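You operate a simulated robot arm through the tools that you are given. There is no shell and no other tool. Be economical: measure what you need, move in short steps, check, and stop when the job is done.

You run a simulated two-armed robot. Do the job below in one go: nothing can be reset, and whatever is moved stays where it is left.

JOB
Turn the brown calendar to Wednesday, switch the orange lamp off and tidy the red pouch away.
Fine: hold calendar and lamp steady as you work them; the pouch goes in the upper chest drawer, shut it again. Where these are worked on the way, their far stop is far enough and under half their travel is too little: upper chest drawer.

The check looks at the end state, three seconds after you hand in, the way a careful person would. Anything else that was tipped, shoved, dropped, spilled or broken makes it a failure.

ROBOT AND FRAMES
Two 6-joint arms with two-finger parallel grippers on one trunk, on a base that drives. Base frame: it is fixed to the floor where the robot stands at the start and does not move with it; the origin is under the middle of the robot, x ahead of it, y to its left, z up; the surface under the hand at the start is at about z = 74. Readings come in cm, degrees, newtons and seconds.
The left shoulder is at the start at [6, 18.7, 107.8], the right one opposite. With the tool pointing down near the work surface each hand reaches from about 20 to 62 cm from the robot's upright axis, wherever it stands, measured 20 degrees to its own side. Places, roughly: inside of the upper chest drawer [50, 20, 50]; lamp button [50, 50, 100]; upper chest drawer [50, 20, 60]; weekday dial [50, 20, 80]. Payload 1.57 kg a hand.
The TCP of each hand is the grasp point between the finger pads, 3 cm short of the fingertips. In the tool frame z runs along the fingers and y along their closing line. Largest opening 11 cm; finger width 2.4, thickness 1.2; the body of the gripper, 4.8 by 11.2 cm, starts 7.8 cm behind the TCP.
Orientation is told as [roll, pitch, yaw] about the base's x, y, z axes, in that order, counted from this pose: with the fingers straight down and closing along the base's y, the tool's x points along the base's -x, its y along +y and its z along -z.

CONTROLS
- The arms move only by the tool arm_command. It takes "left_targets", "right_targets" or both (then of equal length, played together; a hand with none holds still); each is a list of rows, each a list of 7 numbers: the turn, a rotation vector about the base's x, y, z in degrees, then the shift along the base's x, y, z in mm, then the closure in counts, from 0 (fully open) to 255 (shut). In form: [[ax, ay, az, dx, dy, dz, hand], ...]. A call has 1 to 20 rows; each row shifts and turns the commanded pose from where the row before left it. Each row takes 0.2 s and may step no farther than 5 cm and 8.6 degrees from the row before; otherwise, or with a gripper value out of range, the whole call is refused. Where a pose cannot be reached the arm comes as near as it can. A force on the tool above 70 N (or 10 N above the force at the start of the call, whichever is more), or a blocked arm, ends the call early, and 0.2 s more pass. Each finger travels about 15.3 cm/s and halts on what it meets, pressing with about 39 N; the grip force reading is that of the motor and also rises with nothing between the fingers. The clock runs only during rows and for 0.2 s after the last one: add rows that do not move to give the fingers time. It gives the time, the measured TCP pose, the force on the tool (base axes), the opening and the grip force at its end, in the units of the frame above (readings bear some noise), with the torque about the TCP (base axes, N m) and any sound that the robot's microphone picked up.
- Cameras (640 x 400 px; columns grow to the right, rows downward): "scene" is now at [0.19, 3.12, 160.9]; the picture's right is [0.46, -0.89, 0.00], its down [-0.75, -0.39, -0.53] and it looks along [0.48, 0.25, -0.84] (base axes); focal length 262 px, centre (320, 200). "left" rides on the left gripper at [7, -1.6, -14.1] in its tool frame; the picture's right is [0.23, 0.97, 0.00], its down [-0.86, 0.20, -0.48] and it looks along [-0.47, 0.11, 0.88] (tool axes); focal length 222 px, centre (320, 200). "right" rides on the right gripper at [7, 1.6, -14.1] in its tool frame; the picture's right is [-0.23, 0.97, 0.00], its down [-0.86, -0.20, -0.48] and it looks along [-0.47, -0.11, 0.88] (tool axes); focal length 222 px, centre (320, 200). There is no depth. A picture from a camera that has moved, and an enlarged one, comes with that camera's place and axes in the base frame and with its lens.
- get_image(camera): a new picture of that camera. No time passes.
- lift_body(by): slides the trunk up (or, below 0, down) by that many cm; the arms and the scene camera ride with it, the base frame stays. It gives what a move gives, with no picture.
- base_move(legs): drives the robot by 1 to 6 legs, each [ahead, left, turn to the left] in cm, cm and degrees, along the robot's own axes; the way and the turn of a leg run together, so that a leg with both is an arc; at most 150 cm and 180 degrees a leg. The arms and the cameras ride along, it lands a little off, and it stops where it bumps. It gives what a move gives.
- turn_head(pan, tilt): turns the head with the scene camera to pan (to the left, within 86 degrees either way) and tilt (down, from -29 to 69), counted from straight ahead of the robot. It gives what a move gives.
- inspect(camera, box): a new picture of the part [left, top, right, bottom] of that camera's present view, enlarged. No time passes.
- hand_in(): hands the job in; it is judged then, once.

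Go step by step. Nothing tells you exact positions but the pictures and the camera data: compare them with the known pose of the tool, close in by small moves and look again before you grip or let go. The budget is 120 turns and 100 pictures, counting those below and the enlarged ones. Unless the task says otherwise, let go and move clear before handing in, and close with one line.

The tools are called after ">>>" as a command line: name --argument value ..., lists and objects as JSON in quotes. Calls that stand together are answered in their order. arm_command: Moves the arms, as the interface text tells. Its arguments: {"type":"object","properties":{"left_targets":{"type":"array"},"right_targets":{"type":"array"}},"required":[]} The other tools are called the same way: lift_body (by) slides the trunk up or down; base_move (legs) drives the base; turn_head (pan, tilt) turns the head that bears the scene camera; get_image (camera) takes a picture; inspect (camera, box) takes an enlarged picture of a part of a camera's view; hand_in () hands the job in.

At the start:

```text
clock: 0.0
left_position: [34.52, 39.19, 127.26]
left_tcp_rot: [0.0, 0.1, 0.0]
left_force: [0.2, 0.0, 1.0]
left_moment: [0.0, 0.0, -0.01]
left_width: 11.0
left_grip_force: 0.1
right_position: [34.35, -0.89, 132.14]
right_tcp_rot: [0.0, 0.0, 0.0]
right_force: [0.4, 0.6, 0.8]
right_moment: [-0.02, -0.01, -0.01]
right_width: 11.03
right_grip_force: 0.0
trunk travel left (down, up): [-70.6, 28.4]
robot x, y, heading: [-0.15, 0.23, -0.1]
head pan, tilt: [27.3, 57.7]
```

scene: 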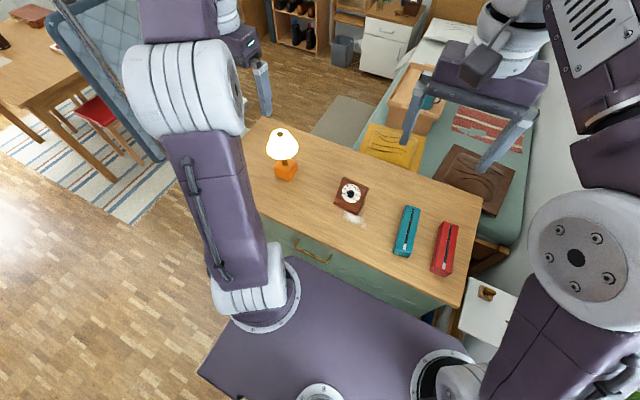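
right: 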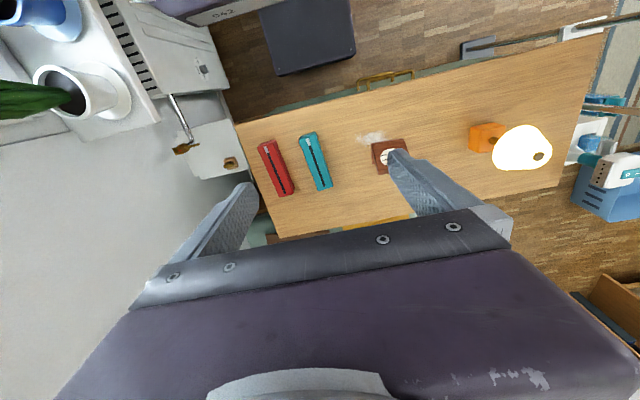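
left: 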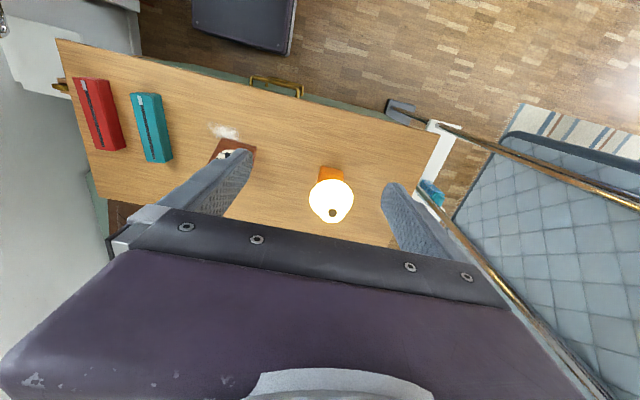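

I see a chest with a lamp, a brown calendar, a teal pouch and a red pouch on top, and one handle on the chest front. I'll look closer before moving.

>>> inspect --camera "scene" --box '[320, 160, 400, 210]'

>>> inspect --camera "scene" --box '[220, 110, 480, 310]'

>>> inspect --camera "left" --box '[40, 30, 400, 255]'

```text
8.00 times, centred on (360, 185) of scene
camera zoom: at [0.19, 3.12, 160.9], right [0.46, -0.89, 0.0], down [-0.75, -0.39, -0.53], along [0.48, 0.25, -0.84], focal length 2096 px, centre (0, 320)
```

zoom: 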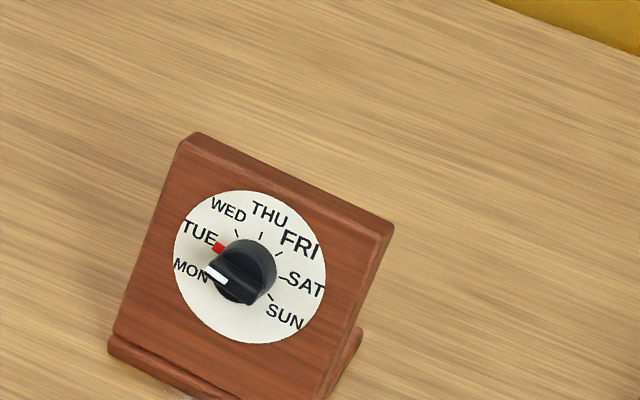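

```text
2.00 times, centred on (350, 210) of scene
camera zoom: at [0.19, 3.12, 160.9], right [0.46, -0.89, 0.0], down [-0.75, -0.39, -0.53], along [0.48, 0.25, -0.84], focal length 524 px, centre (260, 180)
```

zoom: 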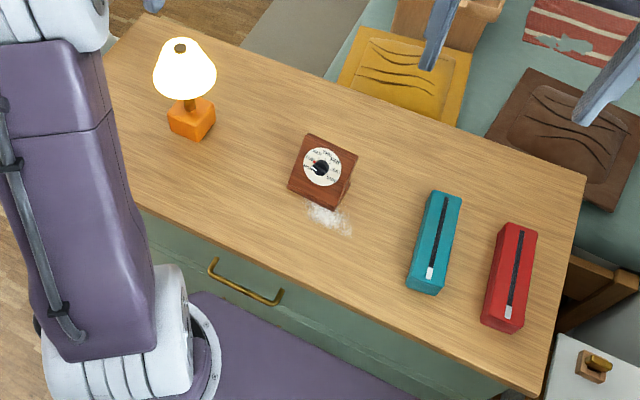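

```text
1.78 times, centred on (220, 142) of left
camera zoom: at [27.52, 37.57, 141.55], right [-0.23, 0.97, 0.0], down [0.86, 0.2, 0.48], along [0.47, 0.11, -0.88], focal length 395 px, centre (498, 302)
```

zoom: 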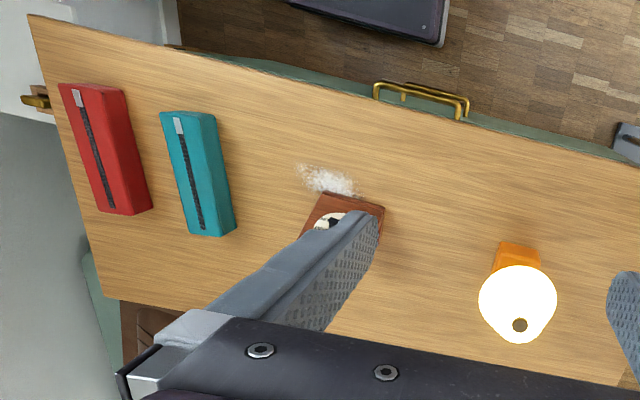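

The chest top is roughly axis-aligned: front edge x≈33, right y≈-27, back x≈77. The calendar pointer is at MON. I'll look at the lamp and the drawer closely next.

>>> inspect --camera "scene" --box '[250, 120, 330, 190]'

>>> inspect --camera "left" --box '[290, 150, 370, 230]'

>>> inspect --camera "right" --box '[340, 40, 440, 180]'

>>> inspect --camera "scene" --box '[380, 190, 500, 300]'

```text
5.71 times, centred on (290, 155) of scene
camera zoom: at [0.19, 3.12, 160.9], right [0.46, -0.89, 0.0], down [-0.75, -0.39, -0.53], along [0.48, 0.25, -0.84], focal length 1497 px, centre (491, 457)
```

zoom: 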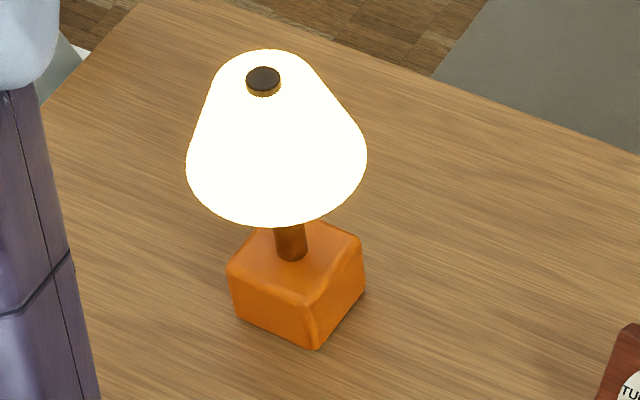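

```text
5.00 times, centred on (330, 190) of left
camera zoom: at [27.52, 37.57, 141.55], right [-0.23, 0.97, 0.0], down [0.86, 0.2, 0.48], along [0.47, 0.11, -0.88], focal length 1111 px, centre (270, 250)
```

zoom: 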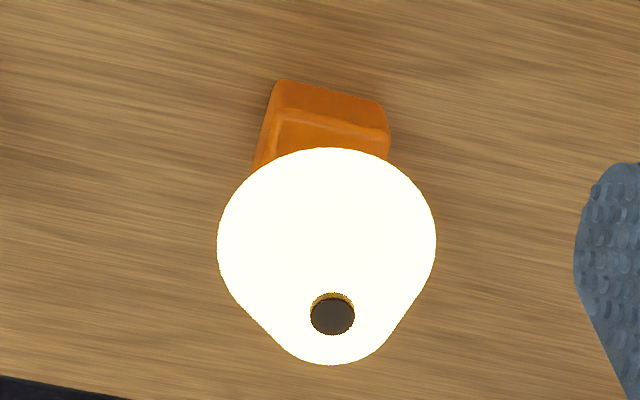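

```text
2.86 times, centred on (390, 110) of right
camera zoom: at [27.42, 0.73, 146.37], right [0.23, 0.97, 0.0], down [0.86, -0.2, 0.48], along [0.47, -0.11, -0.88], focal length 635 px, centre (120, 457)
```

zoom: 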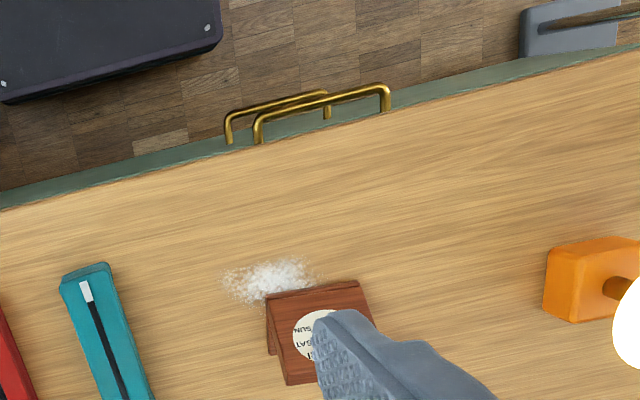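

```text
3.64 times, centred on (440, 245) of scene
camera zoom: at [0.19, 3.12, 160.9], right [0.46, -0.89, 0.0], down [-0.75, -0.39, -0.53], along [0.48, 0.25, -0.84], focal length 953 px, centre (-116, 36)
```

zoom: 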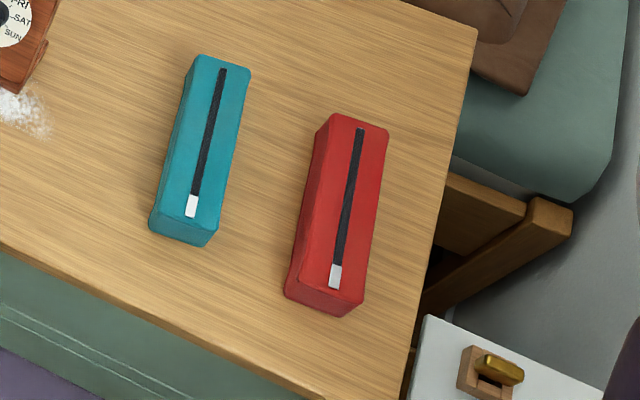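

The lamp's button is the dark disc on top of the shade, near [54.7, 47, 96], and the chest has two drawer handles. I'll check the free floor on the left before driving that way.

>>> turn_head --pan 60 --tilt 50

>>> get_image --camera "scene"

```text
clock: 1.0
left_position: [34.53, 39.19, 127.27]
left_tcp_rot: [0.0, 0.1, -0.1]
left_force: [0.7, 0.3, -0.6]
left_moment: [-0.01, 0.03, 0.02]
left_width: 10.98
left_grip_force: 0.0
right_position: [34.42, -0.9, 132.16]
right_tcp_rot: [0.0, -0.1, 0.0]
right_force: [0.3, 0.2, -0.1]
right_moment: [0.02, 0.01, -0.01]
right_width: 11.01
right_grip_force: 0.1
trunk travel left (down, up): [-70.6, 28.4]
robot x, y, heading: [-0.22, -0.16, -0.2]
head pan, tilt: [60.0, 50.0]
```

```text
89 pictures are left
camera scene: at [-2.1, 6.6, 161.88], right [0.87, -0.5, 0.0], down [-0.38, -0.66, -0.64], along [0.32, 0.56, -0.77], focal length 262 px, centre (320, 200)
```

scene: 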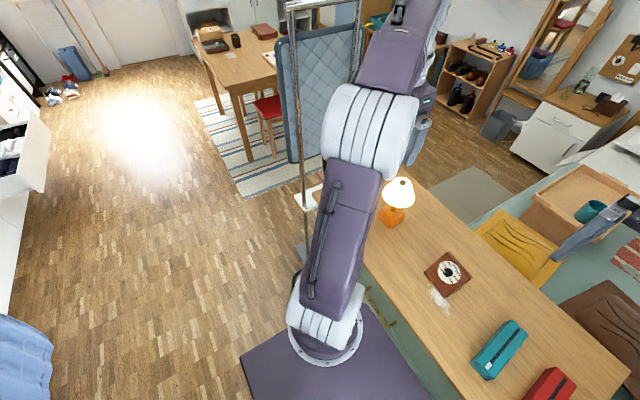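

The tall rack near y≈80 limits how far left I can go. I'll shift 17 cm left so that both hands reach the calendar.

>>> base_move --legs '[[0, 17, 0]]'

>>> turn_head --pan 0 --tilt 55

>>> get_image --camera "scene"

>>> get_image --camera "right"

```text
clock: 2.4
left_position: [34.56, 55.86, 127.48]
left_tcp_rot: [0.1, 0.0, 0.0]
left_force: [-0.2, -0.6, 0.1]
left_moment: [0.0, 0.02, 0.0]
left_width: 11.02
left_grip_force: 0.2
right_position: [34.35, 15.94, 132.11]
right_tcp_rot: [0.1, 0.0, -0.1]
right_force: [0.8, -0.2, -0.6]
right_moment: [-0.01, -0.01, 0.01]
right_width: 10.98
right_grip_force: 0.1
trunk travel left (down, up): [-70.6, 28.4]
robot x, y, heading: [0.07, 16.75, 0.2]
head pan, tilt: [60.0, 50.0]
```

```text
clock: 3.7
left_position: [34.61, 56.17, 127.27]
left_tcp_rot: [0.1, 0.0, 0.0]
left_force: [0.1, 1.1, -0.1]
left_moment: [-0.01, 0.01, -0.01]
left_width: 11.0
left_grip_force: 0.0
right_position: [34.38, 16.13, 132.33]
right_tcp_rot: [0.1, 0.0, -0.1]
right_force: [0.2, -0.1, -0.2]
right_moment: [-0.06, 0.03, -0.01]
right_width: 10.97
right_grip_force: 0.0
trunk travel left (down, up): [-70.6, 28.4]
robot x, y, heading: [0.32, 16.79, 0.2]
head pan, tilt: [0.0, 55.0]
```

```text
88 pictures are left
camera scene: at [1.25, 16.96, 161.23], right [0.0, -1.0, 0.0], down [-0.82, 0.0, -0.57], along [0.57, 0.0, -0.82], focal length 262 px, centre (320, 200)
```

scene: 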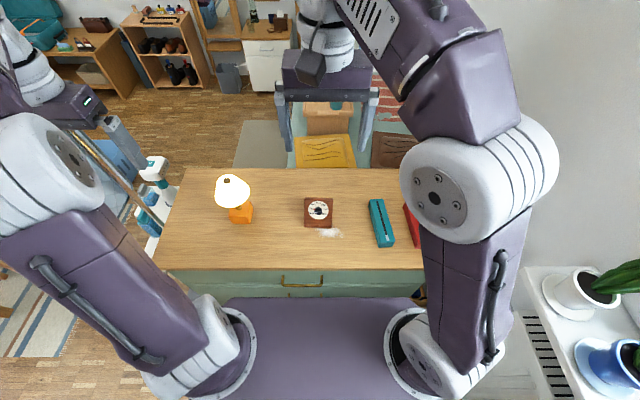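

```text
87 pictures are left
camera right: at [27.43, 17.72, 146.38], right [0.23, 0.97, 0.0], down [0.85, -0.2, 0.48], along [0.47, -0.11, -0.88], focal length 222 px, centre (320, 200)
```

right: 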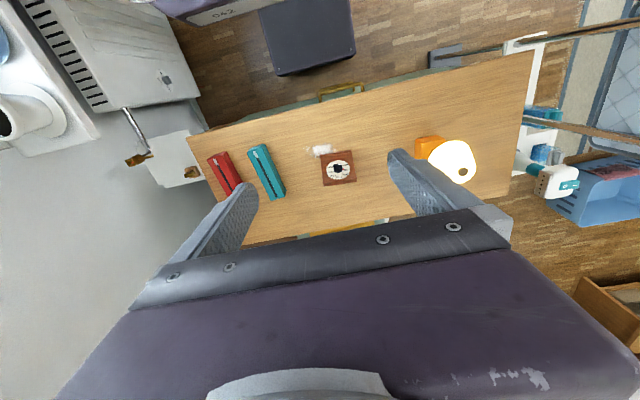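

Good view. I'll zoom in on the calendar from both cameras.

>>> inspect --camera "scene" --box '[295, 185, 345, 240]'

>>> inspect --camera "right" --box '[300, 135, 380, 195]'

```text
7.27 times, centred on (320, 212) of scene
camera zoom: at [1.25, 16.96, 161.23], right [0.0, -1.0, 0.0], down [-0.82, 0.0, -0.57], along [0.57, 0.0, -0.82], focal length 1906 px, centre (320, 109)
```

zoom: 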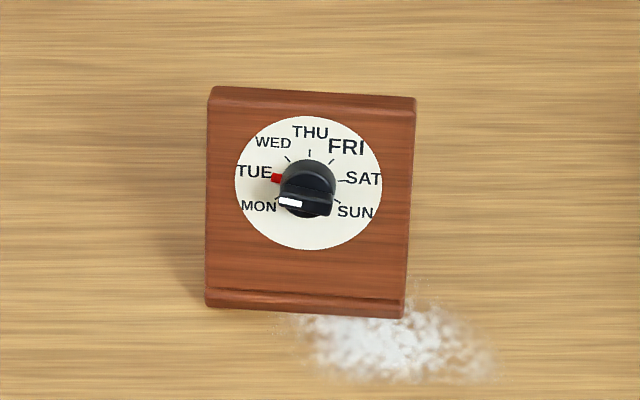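

```text
6.67 times, centred on (340, 165) of right
camera zoom: at [27.43, 17.72, 146.38], right [0.23, 0.97, 0.0], down [0.85, -0.2, 0.48], along [0.47, -0.11, -0.88], focal length 1481 px, centre (187, 433)
```

zoom: 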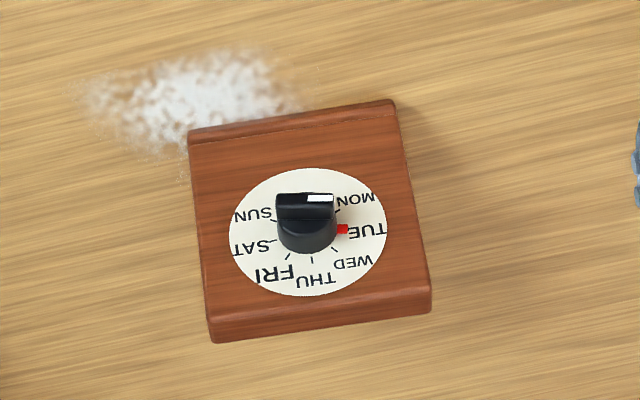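

The pointer is parallel to the red TUE tick, so the day now reads TUE and needs one step (about 40° clockwise) to WED. The dial centre is near [53.9, 17.5, 79.5] and the plate leans back about 32°. I'll clamp the plate's top-left edge with the left hand and turn with the right, so I start by orienting the left hand up high.

>>> arm_command --left_targets '[[0, 0, 8.6, 20, -20, -10, 0], [0, 0, 8.6, 20, -20, -10, 0], [0, 0, 8.6, 20, -20, -10, 0], [0, 0, 8.6, 20, -20, -10, 0], [0, 0, 8.6, 20, -20, -10, 0], [0, 0, 8.6, 20, -20, -10, 0], [0, 0, 8.6, 20, -20, -10, 0], [0, 0, 8.6, 20, -20, -10, 0], [0, 0, 8.6, 20, -20, -10, 0], [0, 0, 8.6, 20, -20, -10, 0], [0.56, 7.98, 0, 23, -38, -14, 0], [0.56, 7.98, 0, 23, -38, -14, 0], [0.56, 7.98, 0, 23, -38, -14, 0], [0.56, 7.98, 0, 23, -38, -14, 0]]' --right_targets '[[0, 0, 0, 0, -20, 0, 0], [0, 0, 0, 0, -20, 0, 0], [0, 0, 0, 0, -20, 0, 0], [0, 0, 0, 0, -20, 0, 0], [0, 0, 0, 0, -20, 0, 0], [0, 0, 0, 0, -20, 0, 0], [0, 0, 0, 0, -20, 0, 0], [0, 0, 0, 0, -20, 0, 0], [0, 0, 0, 0, -20, 0, 0], [0, 0, 0, 0, -20, 0, 0], [0, 0, 0, 0, 0, 0, 0], [0, 0, 0, 0, 0, 0, 0], [0, 0, 0, 0, 0, 0, 0], [0, 0, 0, 0, 0, 0, 0]]'

>>> get_image --camera "scene"

>>> get_image --camera "left"

```text
clock: 6.7
left_position: [44.97, 25.69, 104.81]
left_tcp_rot: [32.3, 0.1, 86.0]
left_force: [0.0, 0.0, -0.3]
left_moment: [0.0, 0.02, -0.03]
left_width: 10.98
left_grip_force: 0.1
left hand out of reach, approached as far as the arm can: row 11, 12, 13, 14
right_position: [34.35, -4.05, 132.24]
right_tcp_rot: [0.0, 0.0, 0.1]
right_force: [-0.3, -0.2, 0.7]
right_moment: [-0.01, -0.01, 0.0]
right_width: 11.0
right_grip_force: 0.0
trunk travel left (down, up): [-70.6, 28.4]
robot x, y, heading: [0.16, 16.94, 0.2]
head pan, tilt: [0.0, 55.0]
```

```text
84 pictures are left
camera scene: at [1.35, 16.78, 161.23], right [0.0, -1.0, 0.0], down [-0.82, 0.0, -0.57], along [0.57, 0.0, -0.82], focal length 262 px, centre (320, 200)
```

scene: 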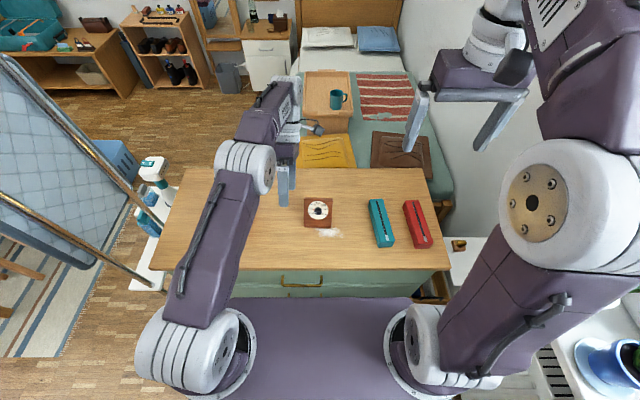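

```text
83 pictures are left
camera left: at [53.32, 18.03, 116.03], right [-0.84, -0.17, 0.52], down [0.15, 0.85, 0.51], along [-0.53, 0.5, -0.69], focal length 222 px, centre (320, 200)
```

left: 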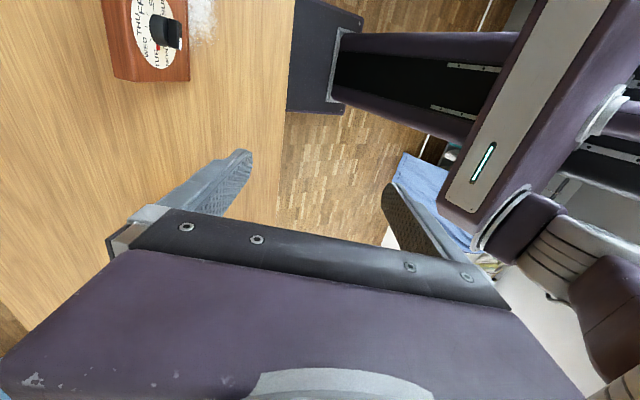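

Tilting the hand back over the plate is out of reach. Instead I'll grip the plate across its width (about 10.4 cm) with the left hand straight down, so I turn that hand back and drive a little closer.

>>> arm_command --left_targets '[[-0.56, -7.98, 0, 0, 0, 20, 0], [-0.56, -7.98, 0, 0, 0, 0, 0], [-0.56, -7.98, 0, 0, 0, 0, 0], [-0.56, -7.98, 0, 0, 0, 0, 0], [0, 0, -8.6, 0, 0, 0, 0], [0, 0, -8.6, 0, 0, 0, 0], [0, 0, -8.6, 0, 0, 0, 0], [0, 0, -8.6, 0, 0, 0, 0], [0, 0, -8.6, 0, 0, 0, 0], [0, 0, -8.6, 0, 0, 0, 0], [0, 0, -8.6, 0, 0, 0, 0], [0, 0, -8.6, 0, 0, 0, 0], [0, 0, -8.6, 0, 0, 0, 0], [0, 0, -8.6, 0, 0, 0, 0], [0, 0, -4, 0, 0, 0, 0]]'

>>> base_move --legs '[[6, 4, 0]]'

```text
clock: 9.9
left_position: [44.87, 25.66, 106.66]
left_tcp_rot: [0.0, 0.0, -4.2]
left_force: [0.7, -0.6, -0.3]
left_moment: [-0.01, 0.0, -0.01]
left_width: 11.02
left_grip_force: 0.0
right_position: [34.37, -3.96, 132.27]
right_tcp_rot: [-0.1, -0.1, -0.1]
right_force: [0.6, -0.1, -0.5]
right_moment: [0.01, 0.0, 0.01]
right_width: 11.0
right_grip_force: 0.0
trunk travel left (down, up): [-70.6, 28.4]
robot x, y, heading: [-0.31, 16.58, -0.1]
head pan, tilt: [0.0, 55.0]
```

```text
clock: 11.0
left_position: [50.69, 29.58, 106.71]
left_tcp_rot: [0.1, -0.1, -4.1]
left_force: [0.8, -0.2, 0.2]
left_moment: [0.0, -0.02, 0.01]
left_width: 10.99
left_grip_force: 0.0
right_position: [40.07, -0.18, 132.36]
right_tcp_rot: [0.1, 0.0, -0.1]
right_force: [-0.4, 0.3, -0.9]
right_moment: [0.02, -0.01, -0.02]
right_width: 10.99
right_grip_force: 0.0
trunk travel left (down, up): [-70.6, 28.4]
robot x, y, heading: [5.99, 21.16, 0.2]
head pan, tilt: [0.0, 55.0]
```

Now I'll bring the left hand above the calendar, still clear of it, and look.

>>> arm_command --left_targets '[[0, 0, 0, 8, -20, 0, 0], [0, 0, 0, 8, -20, 0, 0], [0, 0, 0, 8, -20, 0, 0], [0, 0, 0, 8, -20, 0, 0], [0, 0, 0, 9, -21, -40, 0], [0, 0, 0, 9, -21, -40, 0]]'

>>> get_image --camera "left"

>>> inspect --camera "scene" --box '[240, 140, 400, 240]'

```text
clock: 12.4
left_position: [55.99, 17.47, 98.62]
left_tcp_rot: [0.0, 0.0, -4.1]
left_force: [0.5, 0.2, 0.0]
left_moment: [-0.02, 0.04, 0.0]
left_width: 11.01
left_grip_force: 0.1
right_position: [40.46, -0.03, 132.21]
right_tcp_rot: [0.0, 0.1, -0.1]
right_force: [0.3, 0.4, 0.2]
right_moment: [0.01, 0.0, 0.04]
right_width: 11.0
right_grip_force: 0.0
trunk travel left (down, up): [-70.6, 28.4]
robot x, y, heading: [5.83, 21.13, -0.3]
head pan, tilt: [0.0, 55.0]
```

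```text
82 pictures are left
camera left: at [48.96, 16.33, 112.8], right [-0.16, 0.99, 0.0], down [0.87, 0.14, 0.48], along [0.47, 0.08, -0.88], focal length 222 px, centre (320, 200)
```

left: 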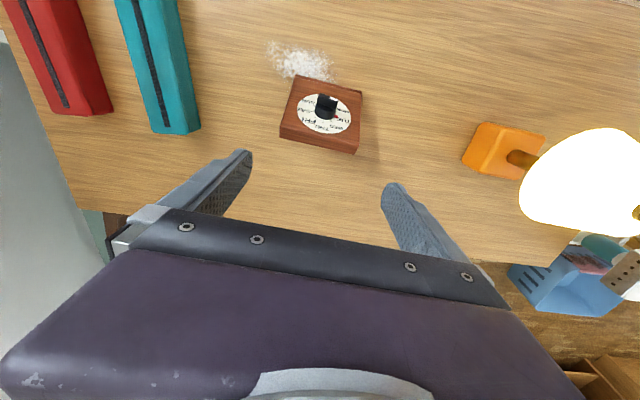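

```text
4.00 times, centred on (320, 190) of scene
camera zoom: at [7.47, 20.8, 161.23], right [0.0, -1.0, 0.0], down [-0.82, 0.0, -0.57], along [0.57, 0.0, -0.82], focal length 1048 px, centre (320, 240)
```

zoom: 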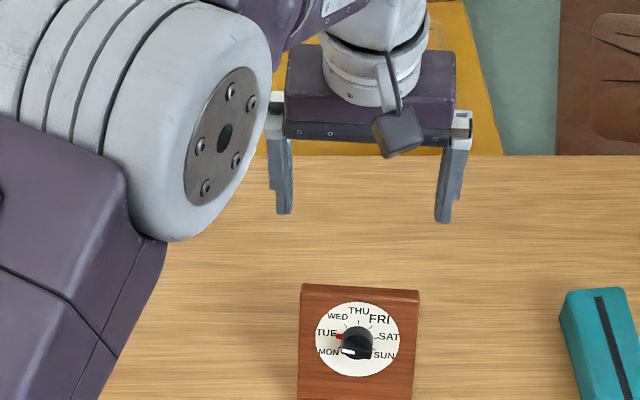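

Plate centre comes out at y≈17.4±0.2, width about 10.5. I'll descend to just above the plate and inspect the fingers against its edges.

>>> arm_command --left_targets '[[0, 0, 0, 0, 0, -40, 0], [0, 0, 0, 0, 0, -40, 0], [0, 0, 0, 0, 0, -25, 0], [0, 0, 0, 0, 0, 0, 0]]'

>>> inspect --camera "left" --box '[200, 60, 440, 230]'

>>> inspect --camera "scene" --box '[280, 160, 380, 230]'

```text
clock: 13.4
left_position: [55.97, 17.51, 88.15]
left_tcp_rot: [0.1, 0.0, -4.1]
left_force: [0.3, -0.2, -0.4]
left_moment: [0.02, -0.03, 0.01]
left_width: 11.02
left_grip_force: 0.1
right_position: [40.31, 0.01, 132.13]
right_tcp_rot: [0.1, 0.0, 0.0]
right_force: [-0.3, 0.3, 0.5]
right_moment: [0.0, -0.03, 0.01]
right_width: 10.99
right_grip_force: 0.0
trunk travel left (down, up): [-70.6, 28.4]
robot x, y, heading: [6.12, 20.71, -0.2]
head pan, tilt: [0.0, 55.0]
```

```text
2.35 times, centred on (320, 145) of left
camera zoom: at [48.83, 16.3, 102.38], right [-0.16, 0.99, 0.0], down [0.87, 0.14, 0.48], along [0.47, 0.08, -0.88], focal length 523 px, centre (320, 329)
```

zoom: 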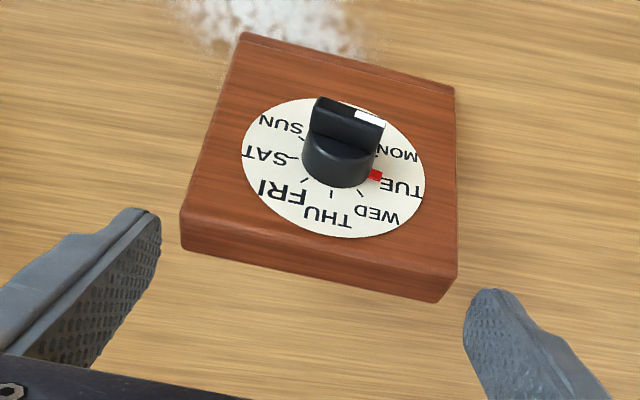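

```text
5.71 times, centred on (330, 195) of scene
camera zoom: at [7.31, 20.87, 161.23], right [0.0, -1.0, 0.0], down [-0.82, 0.0, -0.57], along [0.57, 0.0, -0.82], focal length 1497 px, centre (263, 229)
```

zoom: 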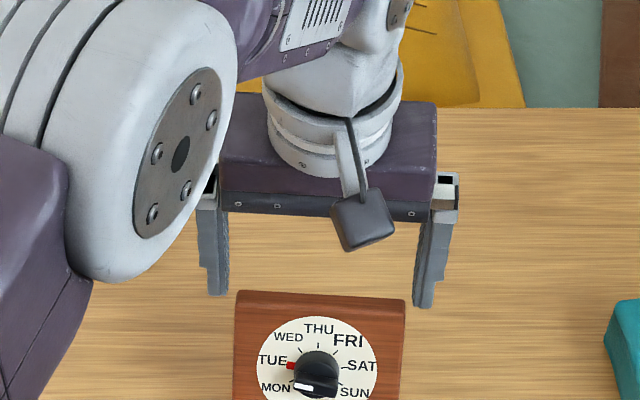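

Fingers span y 11.9–22.9 and the plate about 12.35–22.85, so it is tight but possible. I'll shift slightly and lower the tips to the plate-top height to compare without parallax.

>>> arm_command --left_targets '[[0, 0, 0, -6, 2, 0, 0], [0, 0, 0, 0, 0, -10, 0], [0, 0, 0, 0, 0, 0, 0]]'

>>> inspect --camera "left" --box '[220, 100, 420, 225]'

```text
clock: 14.2
left_position: [55.39, 17.68, 87.2]
left_tcp_rot: [0.0, -0.1, -4.1]
left_force: [1.1, 0.4, 0.7]
left_moment: [0.02, -0.02, 0.0]
left_width: 10.98
left_grip_force: 0.0
right_position: [40.35, -0.01, 132.23]
right_tcp_rot: [0.0, 0.1, -0.1]
right_force: [0.1, -0.2, 0.4]
right_moment: [-0.01, 0.02, -0.01]
right_width: 11.0
right_grip_force: 0.0
trunk travel left (down, up): [-70.6, 28.4]
robot x, y, heading: [6.1, 21.13, 0.2]
head pan, tilt: [0.0, 55.0]
```

```text
3.20 times, centred on (320, 162) of left
camera zoom: at [48.18, 16.46, 101.38], right [-0.16, 0.99, 0.0], down [0.87, 0.14, 0.48], along [0.47, 0.08, -0.88], focal length 711 px, centre (320, 320)
```

zoom: 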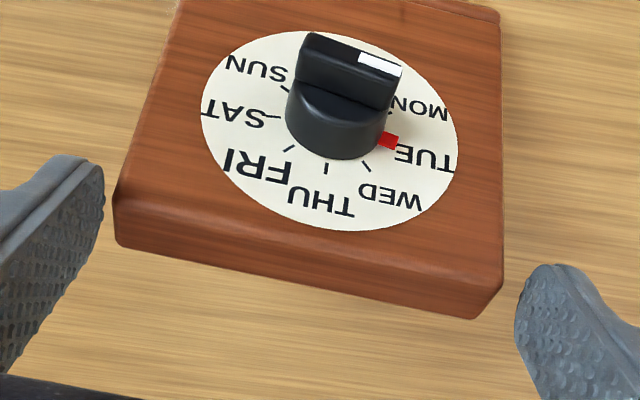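

The tips are already at plate-top height with roughly 2–3 mm clearance each side. I'll go down carefully along the sides.

>>> arm_command --left_targets '[[0, 0, 0, -3, 0, -6, 0], [0, 0, 0, -2, 0, -6, 0], [0, 0, 0, 0, 0, 0, 0]]'

>>> inspect --camera "left" --box '[220, 90, 420, 215]'

```text
clock: 15.0
left_position: [54.72, 17.6, 86.0]
left_tcp_rot: [0.0, 0.0, -4.1]
left_force: [0.0, 0.2, -0.6]
left_moment: [0.01, 0.01, 0.0]
left_width: 11.02
left_grip_force: 0.1
right_position: [40.26, -0.05, 132.09]
right_tcp_rot: [0.0, -0.2, -0.1]
right_force: [0.3, -0.2, 0.7]
right_moment: [-0.01, 0.0, -0.01]
right_width: 11.0
right_grip_force: 0.1
trunk travel left (down, up): [-70.6, 28.4]
robot x, y, heading: [6.4, 21.09, -0.3]
head pan, tilt: [0.0, 55.0]
```

```text
3.20 times, centred on (320, 152) of left
camera zoom: at [47.67, 16.5, 100.26], right [-0.16, 0.99, 0.0], down [0.87, 0.14, 0.48], along [0.47, 0.08, -0.88], focal length 711 px, centre (320, 352)
```

zoom: 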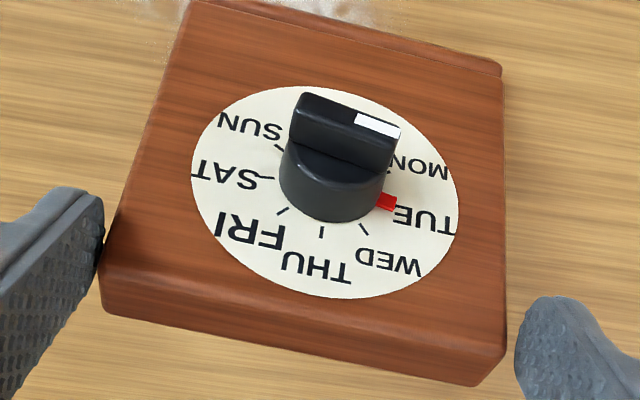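

Still no contact, with the left gap slightly smaller. I'll nudge and go further down.

>>> arm_command --left_targets '[[0, 0, 0, 0, -1, 0, 0], [0, 0, 0, 0, 0, -6, 0], [0, 0, 0, 0, 0, -6, 0], [0, 0, 0, 0, 0, 0, 0]]'

>>> inspect --camera "left" --box '[210, 90, 430, 230]'

```text
clock: 16.0
left_position: [54.71, 17.54, 84.72]
left_tcp_rot: [0.1, 0.0, -4.1]
left_force: [0.5, -0.6, -0.7]
left_moment: [0.02, 0.01, 0.02]
left_width: 10.99
left_grip_force: 0.0
right_position: [40.32, 0.07, 132.21]
right_tcp_rot: [0.0, 0.1, -0.1]
right_force: [-0.1, -0.1, 0.4]
right_moment: [-0.01, -0.01, 0.02]
right_width: 10.99
right_grip_force: 0.0
trunk travel left (down, up): [-70.6, 28.4]
robot x, y, heading: [5.98, 21.04, 0.1]
head pan, tilt: [0.0, 55.0]
```

```text
2.86 times, centred on (320, 160) of left
camera zoom: at [47.69, 16.39, 98.93], right [-0.16, 0.99, 0.0], down [0.87, 0.14, 0.48], along [0.47, 0.08, -0.88], focal length 635 px, centre (320, 314)
```

zoom: 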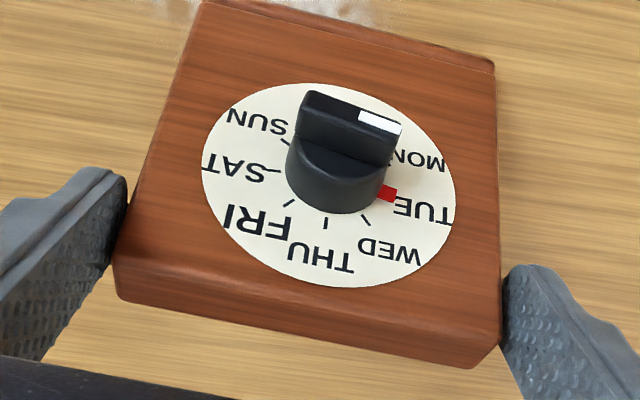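

The fingers straddle the plate; I'll lower slightly and close.

>>> arm_command --left_targets '[[0, 0, 0, 0, 0, -5, 0], [0, 0, 0, 0, 0, 0, 15], [0, 0, 0, 0, 0, 0, 30], [0, 0, 0, 0, 0, 0, 60], [0, 0, 0, 0, 0, 0, 60]]'

>>> inspect --camera "left" --box '[210, 90, 430, 230]'

```text
clock: 17.2
left_position: [54.81, 17.57, 84.19]
left_tcp_rot: [0.0, 0.0, -4.1]
left_force: [-0.6, -1.6, 0.8]
left_moment: [-0.17, 0.07, 0.06]
left_width: 10.37
left_grip_force: 38.9
right_position: [40.3, -0.09, 132.27]
right_tcp_rot: [0.0, 0.1, -0.2]
right_force: [0.0, -0.3, -0.2]
right_moment: [0.03, -0.01, -0.02]
right_width: 11.01
right_grip_force: 0.1
trunk travel left (down, up): [-70.6, 28.4]
robot x, y, heading: [5.74, 21.14, -0.1]
head pan, tilt: [0.0, 55.0]
```

```text
2.86 times, centred on (320, 160) of left
camera zoom: at [47.7, 16.44, 98.43], right [-0.16, 0.99, 0.0], down [0.87, 0.14, 0.48], along [0.47, 0.08, -0.88], focal length 635 px, centre (320, 314)
```

zoom: 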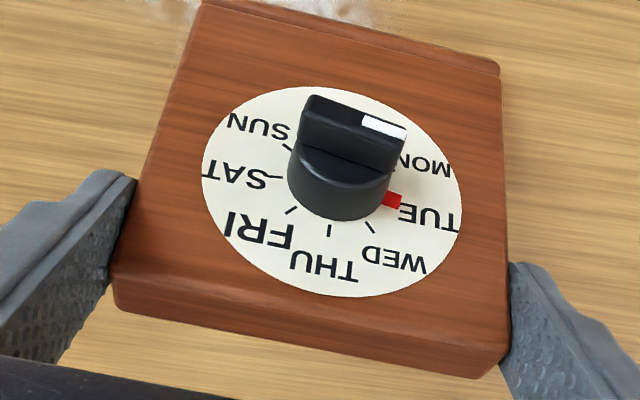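

The plate is held at 10.37 cm. Now I'll orient the right hand along the dial's normal with its fingers across the pointer bar, off to the right and clear.

>>> arm_command --right_targets '[[0, 0, -4, 0, 0, -10, 0], [-0.52, -7.48, 0, 0, 0, -20, 0], [-0.52, -7.48, 0, 0, 0, -20, 0], [-0.52, -7.48, 0, 0, 0, -20, 0], [-0.52, -7.48, 0, 0, 0, -20, 0], [-0.52, -7.48, 0, 0, 0, -20, 0], [-0.52, -7.48, 0, 0, 0, -20, 0], [-0.52, -7.48, 0, 0, 0, -20, 0], [-0.52, -7.48, 0, 0, 0, -20, 0], [-6.88, 0.48, 4.0, 0, 0, 0, 0], [-6.88, 0.48, 4.0, 0, 0, 0, 0], [-6.88, 0.48, 4.0, 0, 0, 0, 0], [-6.88, 0.48, 4.0, 0, 0, 0, 0], [-6.88, 0.48, 4.0, 0, 0, 0, 0], [-6.88, 0.48, 4.0, 0, 0, 0, 0], [-6.88, 0.48, 4.0, 0, 0, 0, 0], [-6.88, 0.48, 4.0, 0, 0, 0, 0], [-6.88, 0.48, 4.0, 0, 0, 0, 0], [-6.88, 0.48, 4.0, 0, 0, 0, 0]]'

>>> get_image --camera "scene"

>>> get_image --camera "right"

```text
clock: 21.2
left_position: [54.78, 17.58, 84.16]
left_tcp_rot: [0.0, 0.1, -4.1]
left_force: [-0.7, 0.5, 0.8]
left_moment: [-0.13, 0.03, -0.02]
left_width: 10.38
left_grip_force: 39.5
right_position: [51.07, -1.52, 117.99]
right_tcp_rot: [-59.4, -8.9, 80.9]
right_force: [0.9, 0.0, 0.9]
right_moment: [0.04, 0.03, -0.01]
right_width: 11.01
right_grip_force: 0.0
right hand out of reach, approached as far as the arm can: row 4, 5, 6, 7, 8, 9
trunk travel left (down, up): [-70.6, 28.4]
robot x, y, heading: [5.97, 21.3, -0.1]
head pan, tilt: [0.0, 55.0]
```

```text
74 pictures are left
camera scene: at [7.28, 20.88, 161.23], right [0.0, -1.0, 0.0], down [-0.82, 0.0, -0.57], along [0.57, 0.0, -0.82], focal length 262 px, centre (320, 200)
```

scene: 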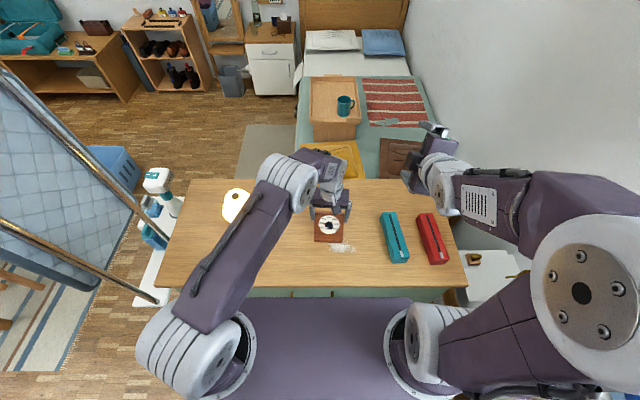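

```text
73 pictures are left
camera right: at [37.02, -7.12, 122.73], right [-0.43, 0.43, -0.79], down [-0.18, 0.82, 0.54], along [0.88, 0.38, -0.28], focal length 222 px, centre (320, 200)
```

right: 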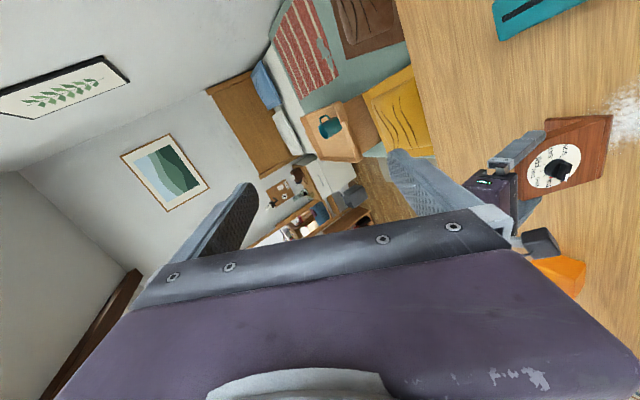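

The right hand is oriented, though pushed outward by its inner reach limit. I'll half-close its fingers and bring it low on the right of the calendar, above the teal pouch's height.

>>> arm_command --right_targets '[[0, 0, 0, -10, 0, 0, 160], [0, 0, 0, -10, 5, -35, 160], [0, 0, 0, -10, 5, -40, 160], [0, 0, 0, -10, 5, -40, 160], [0, 0, 0, -10, 5, -40, 160], [0, 0, 0, -10, 5, -40, 160], [0, 0, 0, -10, 5, -35, 160], [0, 0, 0, -10, 5, -30, 160], [0, 0, 0, 0, 0, 0, 160]]'

>>> get_image --camera "scene"

>>> get_image --camera "right"

```text
clock: 23.2
left_position: [54.88, 17.64, 84.2]
left_tcp_rot: [-0.1, 0.0, -4.2]
left_force: [0.8, 0.1, 0.9]
left_moment: [-0.04, 0.02, 0.01]
left_width: 10.39
left_grip_force: 38.6
right_position: [55.06, 0.09, 104.15]
right_tcp_rot: [-59.1, -9.0, 80.8]
right_force: [0.0, 1.0, 0.3]
right_moment: [0.01, -0.01, -0.01]
right_width: 4.1
right_grip_force: 0.1
right hand out of reach, approached as far as the arm can: row 1, 2, 3, 4, 5, 6, 7, 8
trunk travel left (down, up): [-70.6, 28.4]
robot x, y, heading: [6.4, 21.16, -0.1]
head pan, tilt: [0.0, 55.0]
```

```text
72 pictures are left
camera scene: at [7.3, 20.88, 161.23], right [0.0, -1.0, 0.0], down [-0.82, 0.0, -0.57], along [0.57, 0.0, -0.82], focal length 262 px, centre (320, 200)
```

scene: 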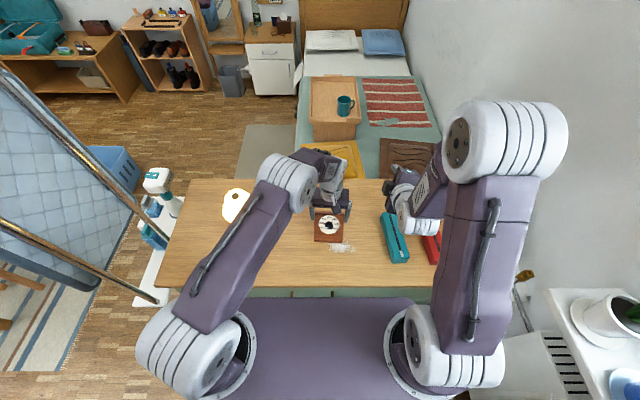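

```text
71 pictures are left
camera right: at [40.93, -5.58, 108.86], right [-0.44, 0.43, -0.79], down [-0.18, 0.82, 0.55], along [0.88, 0.38, -0.28], focal length 222 px, centre (320, 200)
```

right: 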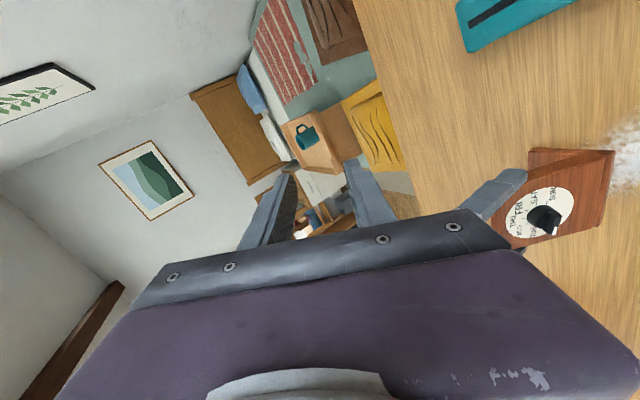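

The right wrist is too close to its shoulder here. I'll release the plate, raise the left hand, reposition the robot back and to the right, then re-grip at the known pose.

>>> arm_command --left_targets '[[0, 0, 0, 0, 0, 0, 0], [0, 0, 0, 0, 0, 0, 0], [0, 0, 0, 0, 0, 15, 0], [0, 0, 0, 3, 0, 20, 0], [0, 0, 0, 2, 0, 40, 0], [0, 0, 0, 0, 0, 50, 0]]'

>>> base_move --legs '[[-6, -8, 0]]'

>>> get_image --camera "scene"

```text
clock: 24.6
left_position: [55.23, 17.7, 97.05]
left_tcp_rot: [0.0, 0.0, -4.1]
left_force: [0.0, -0.2, -0.4]
left_moment: [-0.02, -0.02, -0.02]
left_width: 11.03
left_grip_force: 0.0
right_position: [54.82, 0.1, 104.15]
right_tcp_rot: [-59.3, -9.0, 80.7]
right_force: [0.1, 0.1, -0.6]
right_moment: [0.0, -0.02, -0.01]
right_width: 4.11
right_grip_force: 0.0
trunk travel left (down, up): [-70.6, 28.4]
robot x, y, heading: [5.68, 21.26, -0.3]
head pan, tilt: [0.0, 55.0]
```

```text
clock: 25.7
left_position: [49.38, 9.64, 96.81]
left_tcp_rot: [0.0, 0.1, -4.0]
left_force: [0.0, -0.6, -0.5]
left_moment: [0.01, -0.01, -0.03]
left_width: 11.01
left_grip_force: 0.0
right_position: [48.98, -7.9, 104.17]
right_tcp_rot: [-59.1, -9.1, 81.0]
right_force: [-0.1, 0.3, -0.9]
right_moment: [-0.01, 0.02, 0.04]
right_width: 4.06
right_grip_force: 0.0
trunk travel left (down, up): [-70.6, 28.4]
robot x, y, heading: [0.33, 13.01, 0.1]
head pan, tilt: [0.0, 55.0]
```

```text
70 pictures are left
camera scene: at [1.33, 12.8, 161.23], right [0.0, -1.0, 0.0], down [-0.82, 0.0, -0.57], along [0.57, 0.0, -0.82], focal length 262 px, centre (320, 200)
```

scene: 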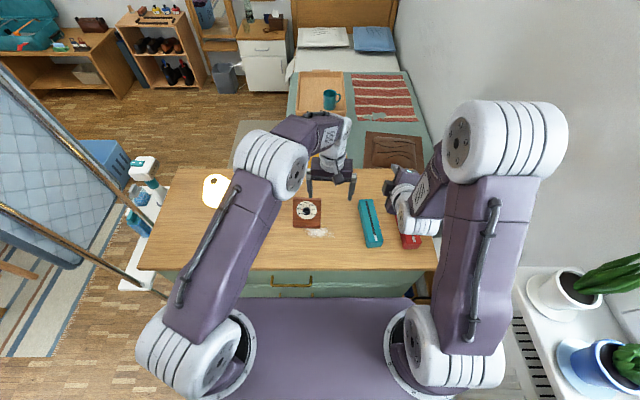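

Now test that the right hand can reach a standoff in front of the dial while the left hand is still high.

>>> arm_command --right_targets '[[0, 0, 0, -10, 20, -23, 160], [0, 0, 0, -10, 20, -23, 160], [0, 0, 0, -10, 20, -23, 160], [0, 0, 0, -10, 20, -23, 160], [0, 0, 0, -10, 20, -23, 160], [0, 0, 0, -10, 20, -23, 160], [0, 0, 0, 3, 28, -10, 160], [0, 0, 0, 3, 28, -10, 160], [0, 0, 0, 3, 28, -10, 160], [0, 0, 0, 3, 28, -10, 160], [0, 0, 0, 3, 29, -8, 160]]'

>>> get_image --camera "right"

>>> get_image --camera "left"

```text
clock: 27.2
left_position: [49.49, 11.28, 96.23]
left_tcp_rot: [1.6, 0.7, -3.8]
left_force: [-2.9, 29.7, -3.0]
left_moment: [-1.01, 0.17, -0.66]
left_width: 8.4
left_grip_force: 0.1
right_position: [46.56, 3.98, 103.18]
right_tcp_rot: [-58.8, -8.6, 78.3]
right_force: [3.3, -30.1, 1.9]
right_moment: [-0.85, -0.43, -0.46]
right_width: 3.2
right_grip_force: 0.1
right hand out of reach, approached as far as the arm can: row 1, 2, 3, 4, 5, 6
trunk travel left (down, up): [-70.6, 28.4]
robot x, y, heading: [0.08, 13.14, -0.0]
head pan, tilt: [0.0, 55.0]
stopped in row 7 (left hand): the force on the tool passed its limit at 95 N (the readings are from after the stop); the commanded pose is now the measured one
```

```text
69 pictures are left
camera right: at [32.5, -1.03, 107.97], right [-0.42, 0.44, -0.79], down [-0.14, 0.83, 0.54], along [0.89, 0.34, -0.29], focal length 222 px, centre (320, 200)
```

right: 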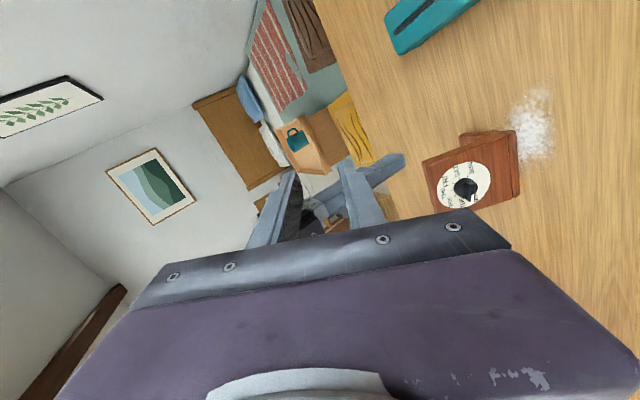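

```text
68 pictures are left
camera left: at [42.6, 9.69, 110.59], right [-0.16, 0.99, 0.03], down [0.87, 0.13, 0.47], along [0.46, 0.1, -0.88], focal length 222 px, centre (320, 200)
```

left: 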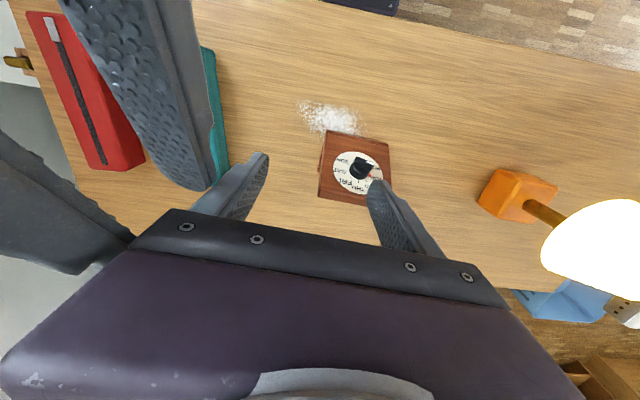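

The right hand stayed high and bumped the left hand; no objects were touched. The right arm can only point forward at about shoulder height, so I'll separate the hands, raise the left one, and lower the trunk.

>>> arm_command --left_targets '[[0, 0, 0, 0, 0, 10, 0], [0, 0, 0, 0, 10, 40, 0], [0, 0, 0, 0, 10, 45, 0], [0, 0, 0, 0, 10, 45, 0], [-1.6, -0.7, 0, 0, 0, 45, 0]]' --right_targets '[[0, 0, 0, 0, -40, 0, 160], [0, 0, 0, 0, -30, 0, 160], [0, 0, 0, 0, 0, 0, 160], [0, 0, 0, 0, 0, 0, 160], [0, 0, 0, 0, 0, 0, 160]]'

```text
clock: 28.4
left_position: [49.31, 13.83, 114.91]
left_tcp_rot: [-0.3, -0.5, -3.7]
left_force: [-0.1, 0.2, 0.1]
left_moment: [-0.01, -0.03, 0.0]
left_width: 11.0
left_grip_force: 0.1
right_position: [47.9, -2.31, 103.79]
right_tcp_rot: [-58.5, -8.7, 78.9]
right_force: [-0.2, -0.9, 0.7]
right_moment: [-0.01, 0.02, -0.03]
right_width: 4.1
right_grip_force: 0.0
right hand out of reach, approached as far as the arm can: row 1, 2
trunk travel left (down, up): [-70.6, 28.4]
robot x, y, heading: [-0.11, 12.73, -0.1]
head pan, tilt: [0.0, 55.0]
```

>>> lift_body --by -17

>>> get_image --camera "scene"

```text
clock: 30.3
left_position: [49.42, 13.75, 97.8]
left_tcp_rot: [-0.5, -0.5, -3.8]
left_force: [-0.2, -0.7, 0.0]
left_moment: [0.0, 0.01, -0.03]
left_width: 11.0
left_grip_force: 0.0
right_position: [47.92, -2.28, 86.81]
right_tcp_rot: [-58.5, -8.8, 78.8]
right_force: [-0.7, -0.2, -1.6]
right_moment: [0.01, 0.0, 0.02]
right_width: 4.09
right_grip_force: 0.0
trunk travel left (down, up): [-53.6, 45.4]
robot x, y, heading: [-0.03, 12.72, 0.1]
head pan, tilt: [0.0, 55.0]
```

```text
67 pictures are left
camera scene: at [1.29, 12.78, 144.23], right [0.0, -1.0, 0.0], down [-0.82, 0.0, -0.57], along [0.57, 0.0, -0.82], focal length 262 px, centre (320, 200)
```

scene: 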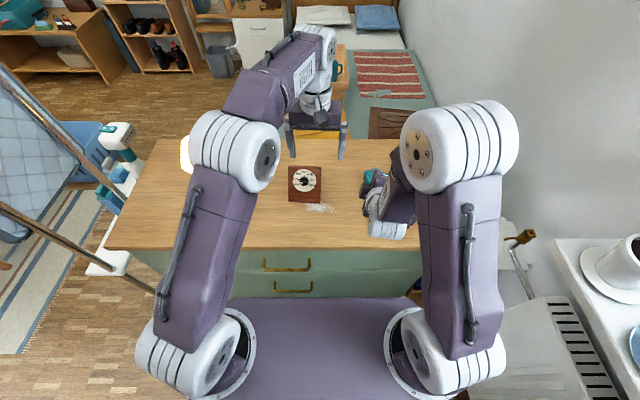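

Now slide the right hand sideways to the standoff in front of the dial.

>>> arm_command --right_targets '[[0, 0, 0, -10, 10, 0, 160], [0, 0, 0, -10, 20, 0, 160], [0, 0, 0, -10, 25, 0, 160], [0, 0, 0, -5, 30, 0, 160], [0, 0, 0, 0, 30, 0, 160]]'

>>> get_image --camera "right"

```text
clock: 31.5
left_position: [49.41, 13.77, 97.86]
left_tcp_rot: [-0.4, -0.6, -3.7]
left_force: [-0.3, 1.1, -0.6]
left_moment: [-0.03, 0.0, -0.03]
left_width: 11.01
left_grip_force: 0.2
right_position: [45.36, 9.39, 86.6]
right_tcp_rot: [-58.4, -8.9, 78.9]
right_force: [0.1, 0.7, 0.4]
right_moment: [0.02, 0.01, 0.0]
right_width: 4.11
right_grip_force: 0.0
right hand out of reach, approached as far as the arm can: row 1
trunk travel left (down, up): [-53.6, 45.4]
robot x, y, heading: [0.22, 12.9, -0.2]
head pan, tilt: [0.0, 55.0]
```

```text
66 pictures are left
camera right: at [31.23, 4.17, 91.57], right [-0.43, 0.44, -0.79], down [-0.15, 0.83, 0.55], along [0.89, 0.35, -0.29], focal length 222 px, centre (320, 200)
```

right: 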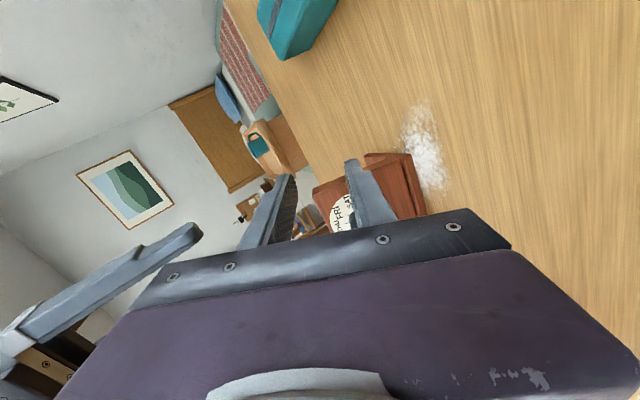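

The right hand is reachable here now. Next, the left hand goes above the plate at its earlier grip pose.

>>> arm_command --left_targets '[[0.4, 0.6, -0.4, 20, 13, 0, 0], [0, 0, 0, 20, 13, 0, 0], [0, 0, 0, 14, 12, -40, 0], [0, 0, 0, 0, 0, -50, 0], [0, 0, 0, 0, 0, 0, 0]]'

>>> inspect --camera "left" --box '[210, 90, 430, 230]'

```text
clock: 32.7
left_position: [54.98, 17.55, 88.74]
left_tcp_rot: [-0.1, 0.2, -4.2]
left_force: [0.1, -0.7, 1.2]
left_moment: [-0.03, 0.0, 0.01]
left_width: 11.01
left_grip_force: 0.0
right_position: [45.33, 9.24, 86.71]
right_tcp_rot: [-58.6, -8.8, 78.7]
right_force: [-0.2, 0.1, -0.4]
right_moment: [-0.02, -0.01, 0.0]
right_width: 4.12
right_grip_force: 0.0
trunk travel left (down, up): [-53.6, 45.4]
robot x, y, heading: [0.32, 12.83, -0.0]
head pan, tilt: [0.0, 55.0]
```

```text
2.86 times, centred on (320, 160) of left
camera zoom: at [47.98, 16.49, 102.89], right [-0.15, 0.99, 0.0], down [0.87, 0.14, 0.48], along [0.47, 0.07, -0.88], focal length 635 px, centre (320, 314)
```

zoom: 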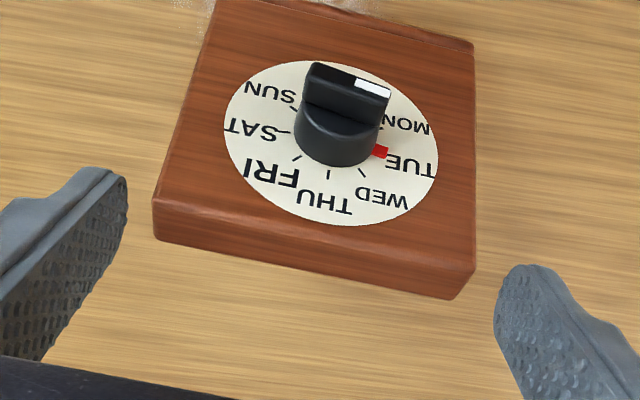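

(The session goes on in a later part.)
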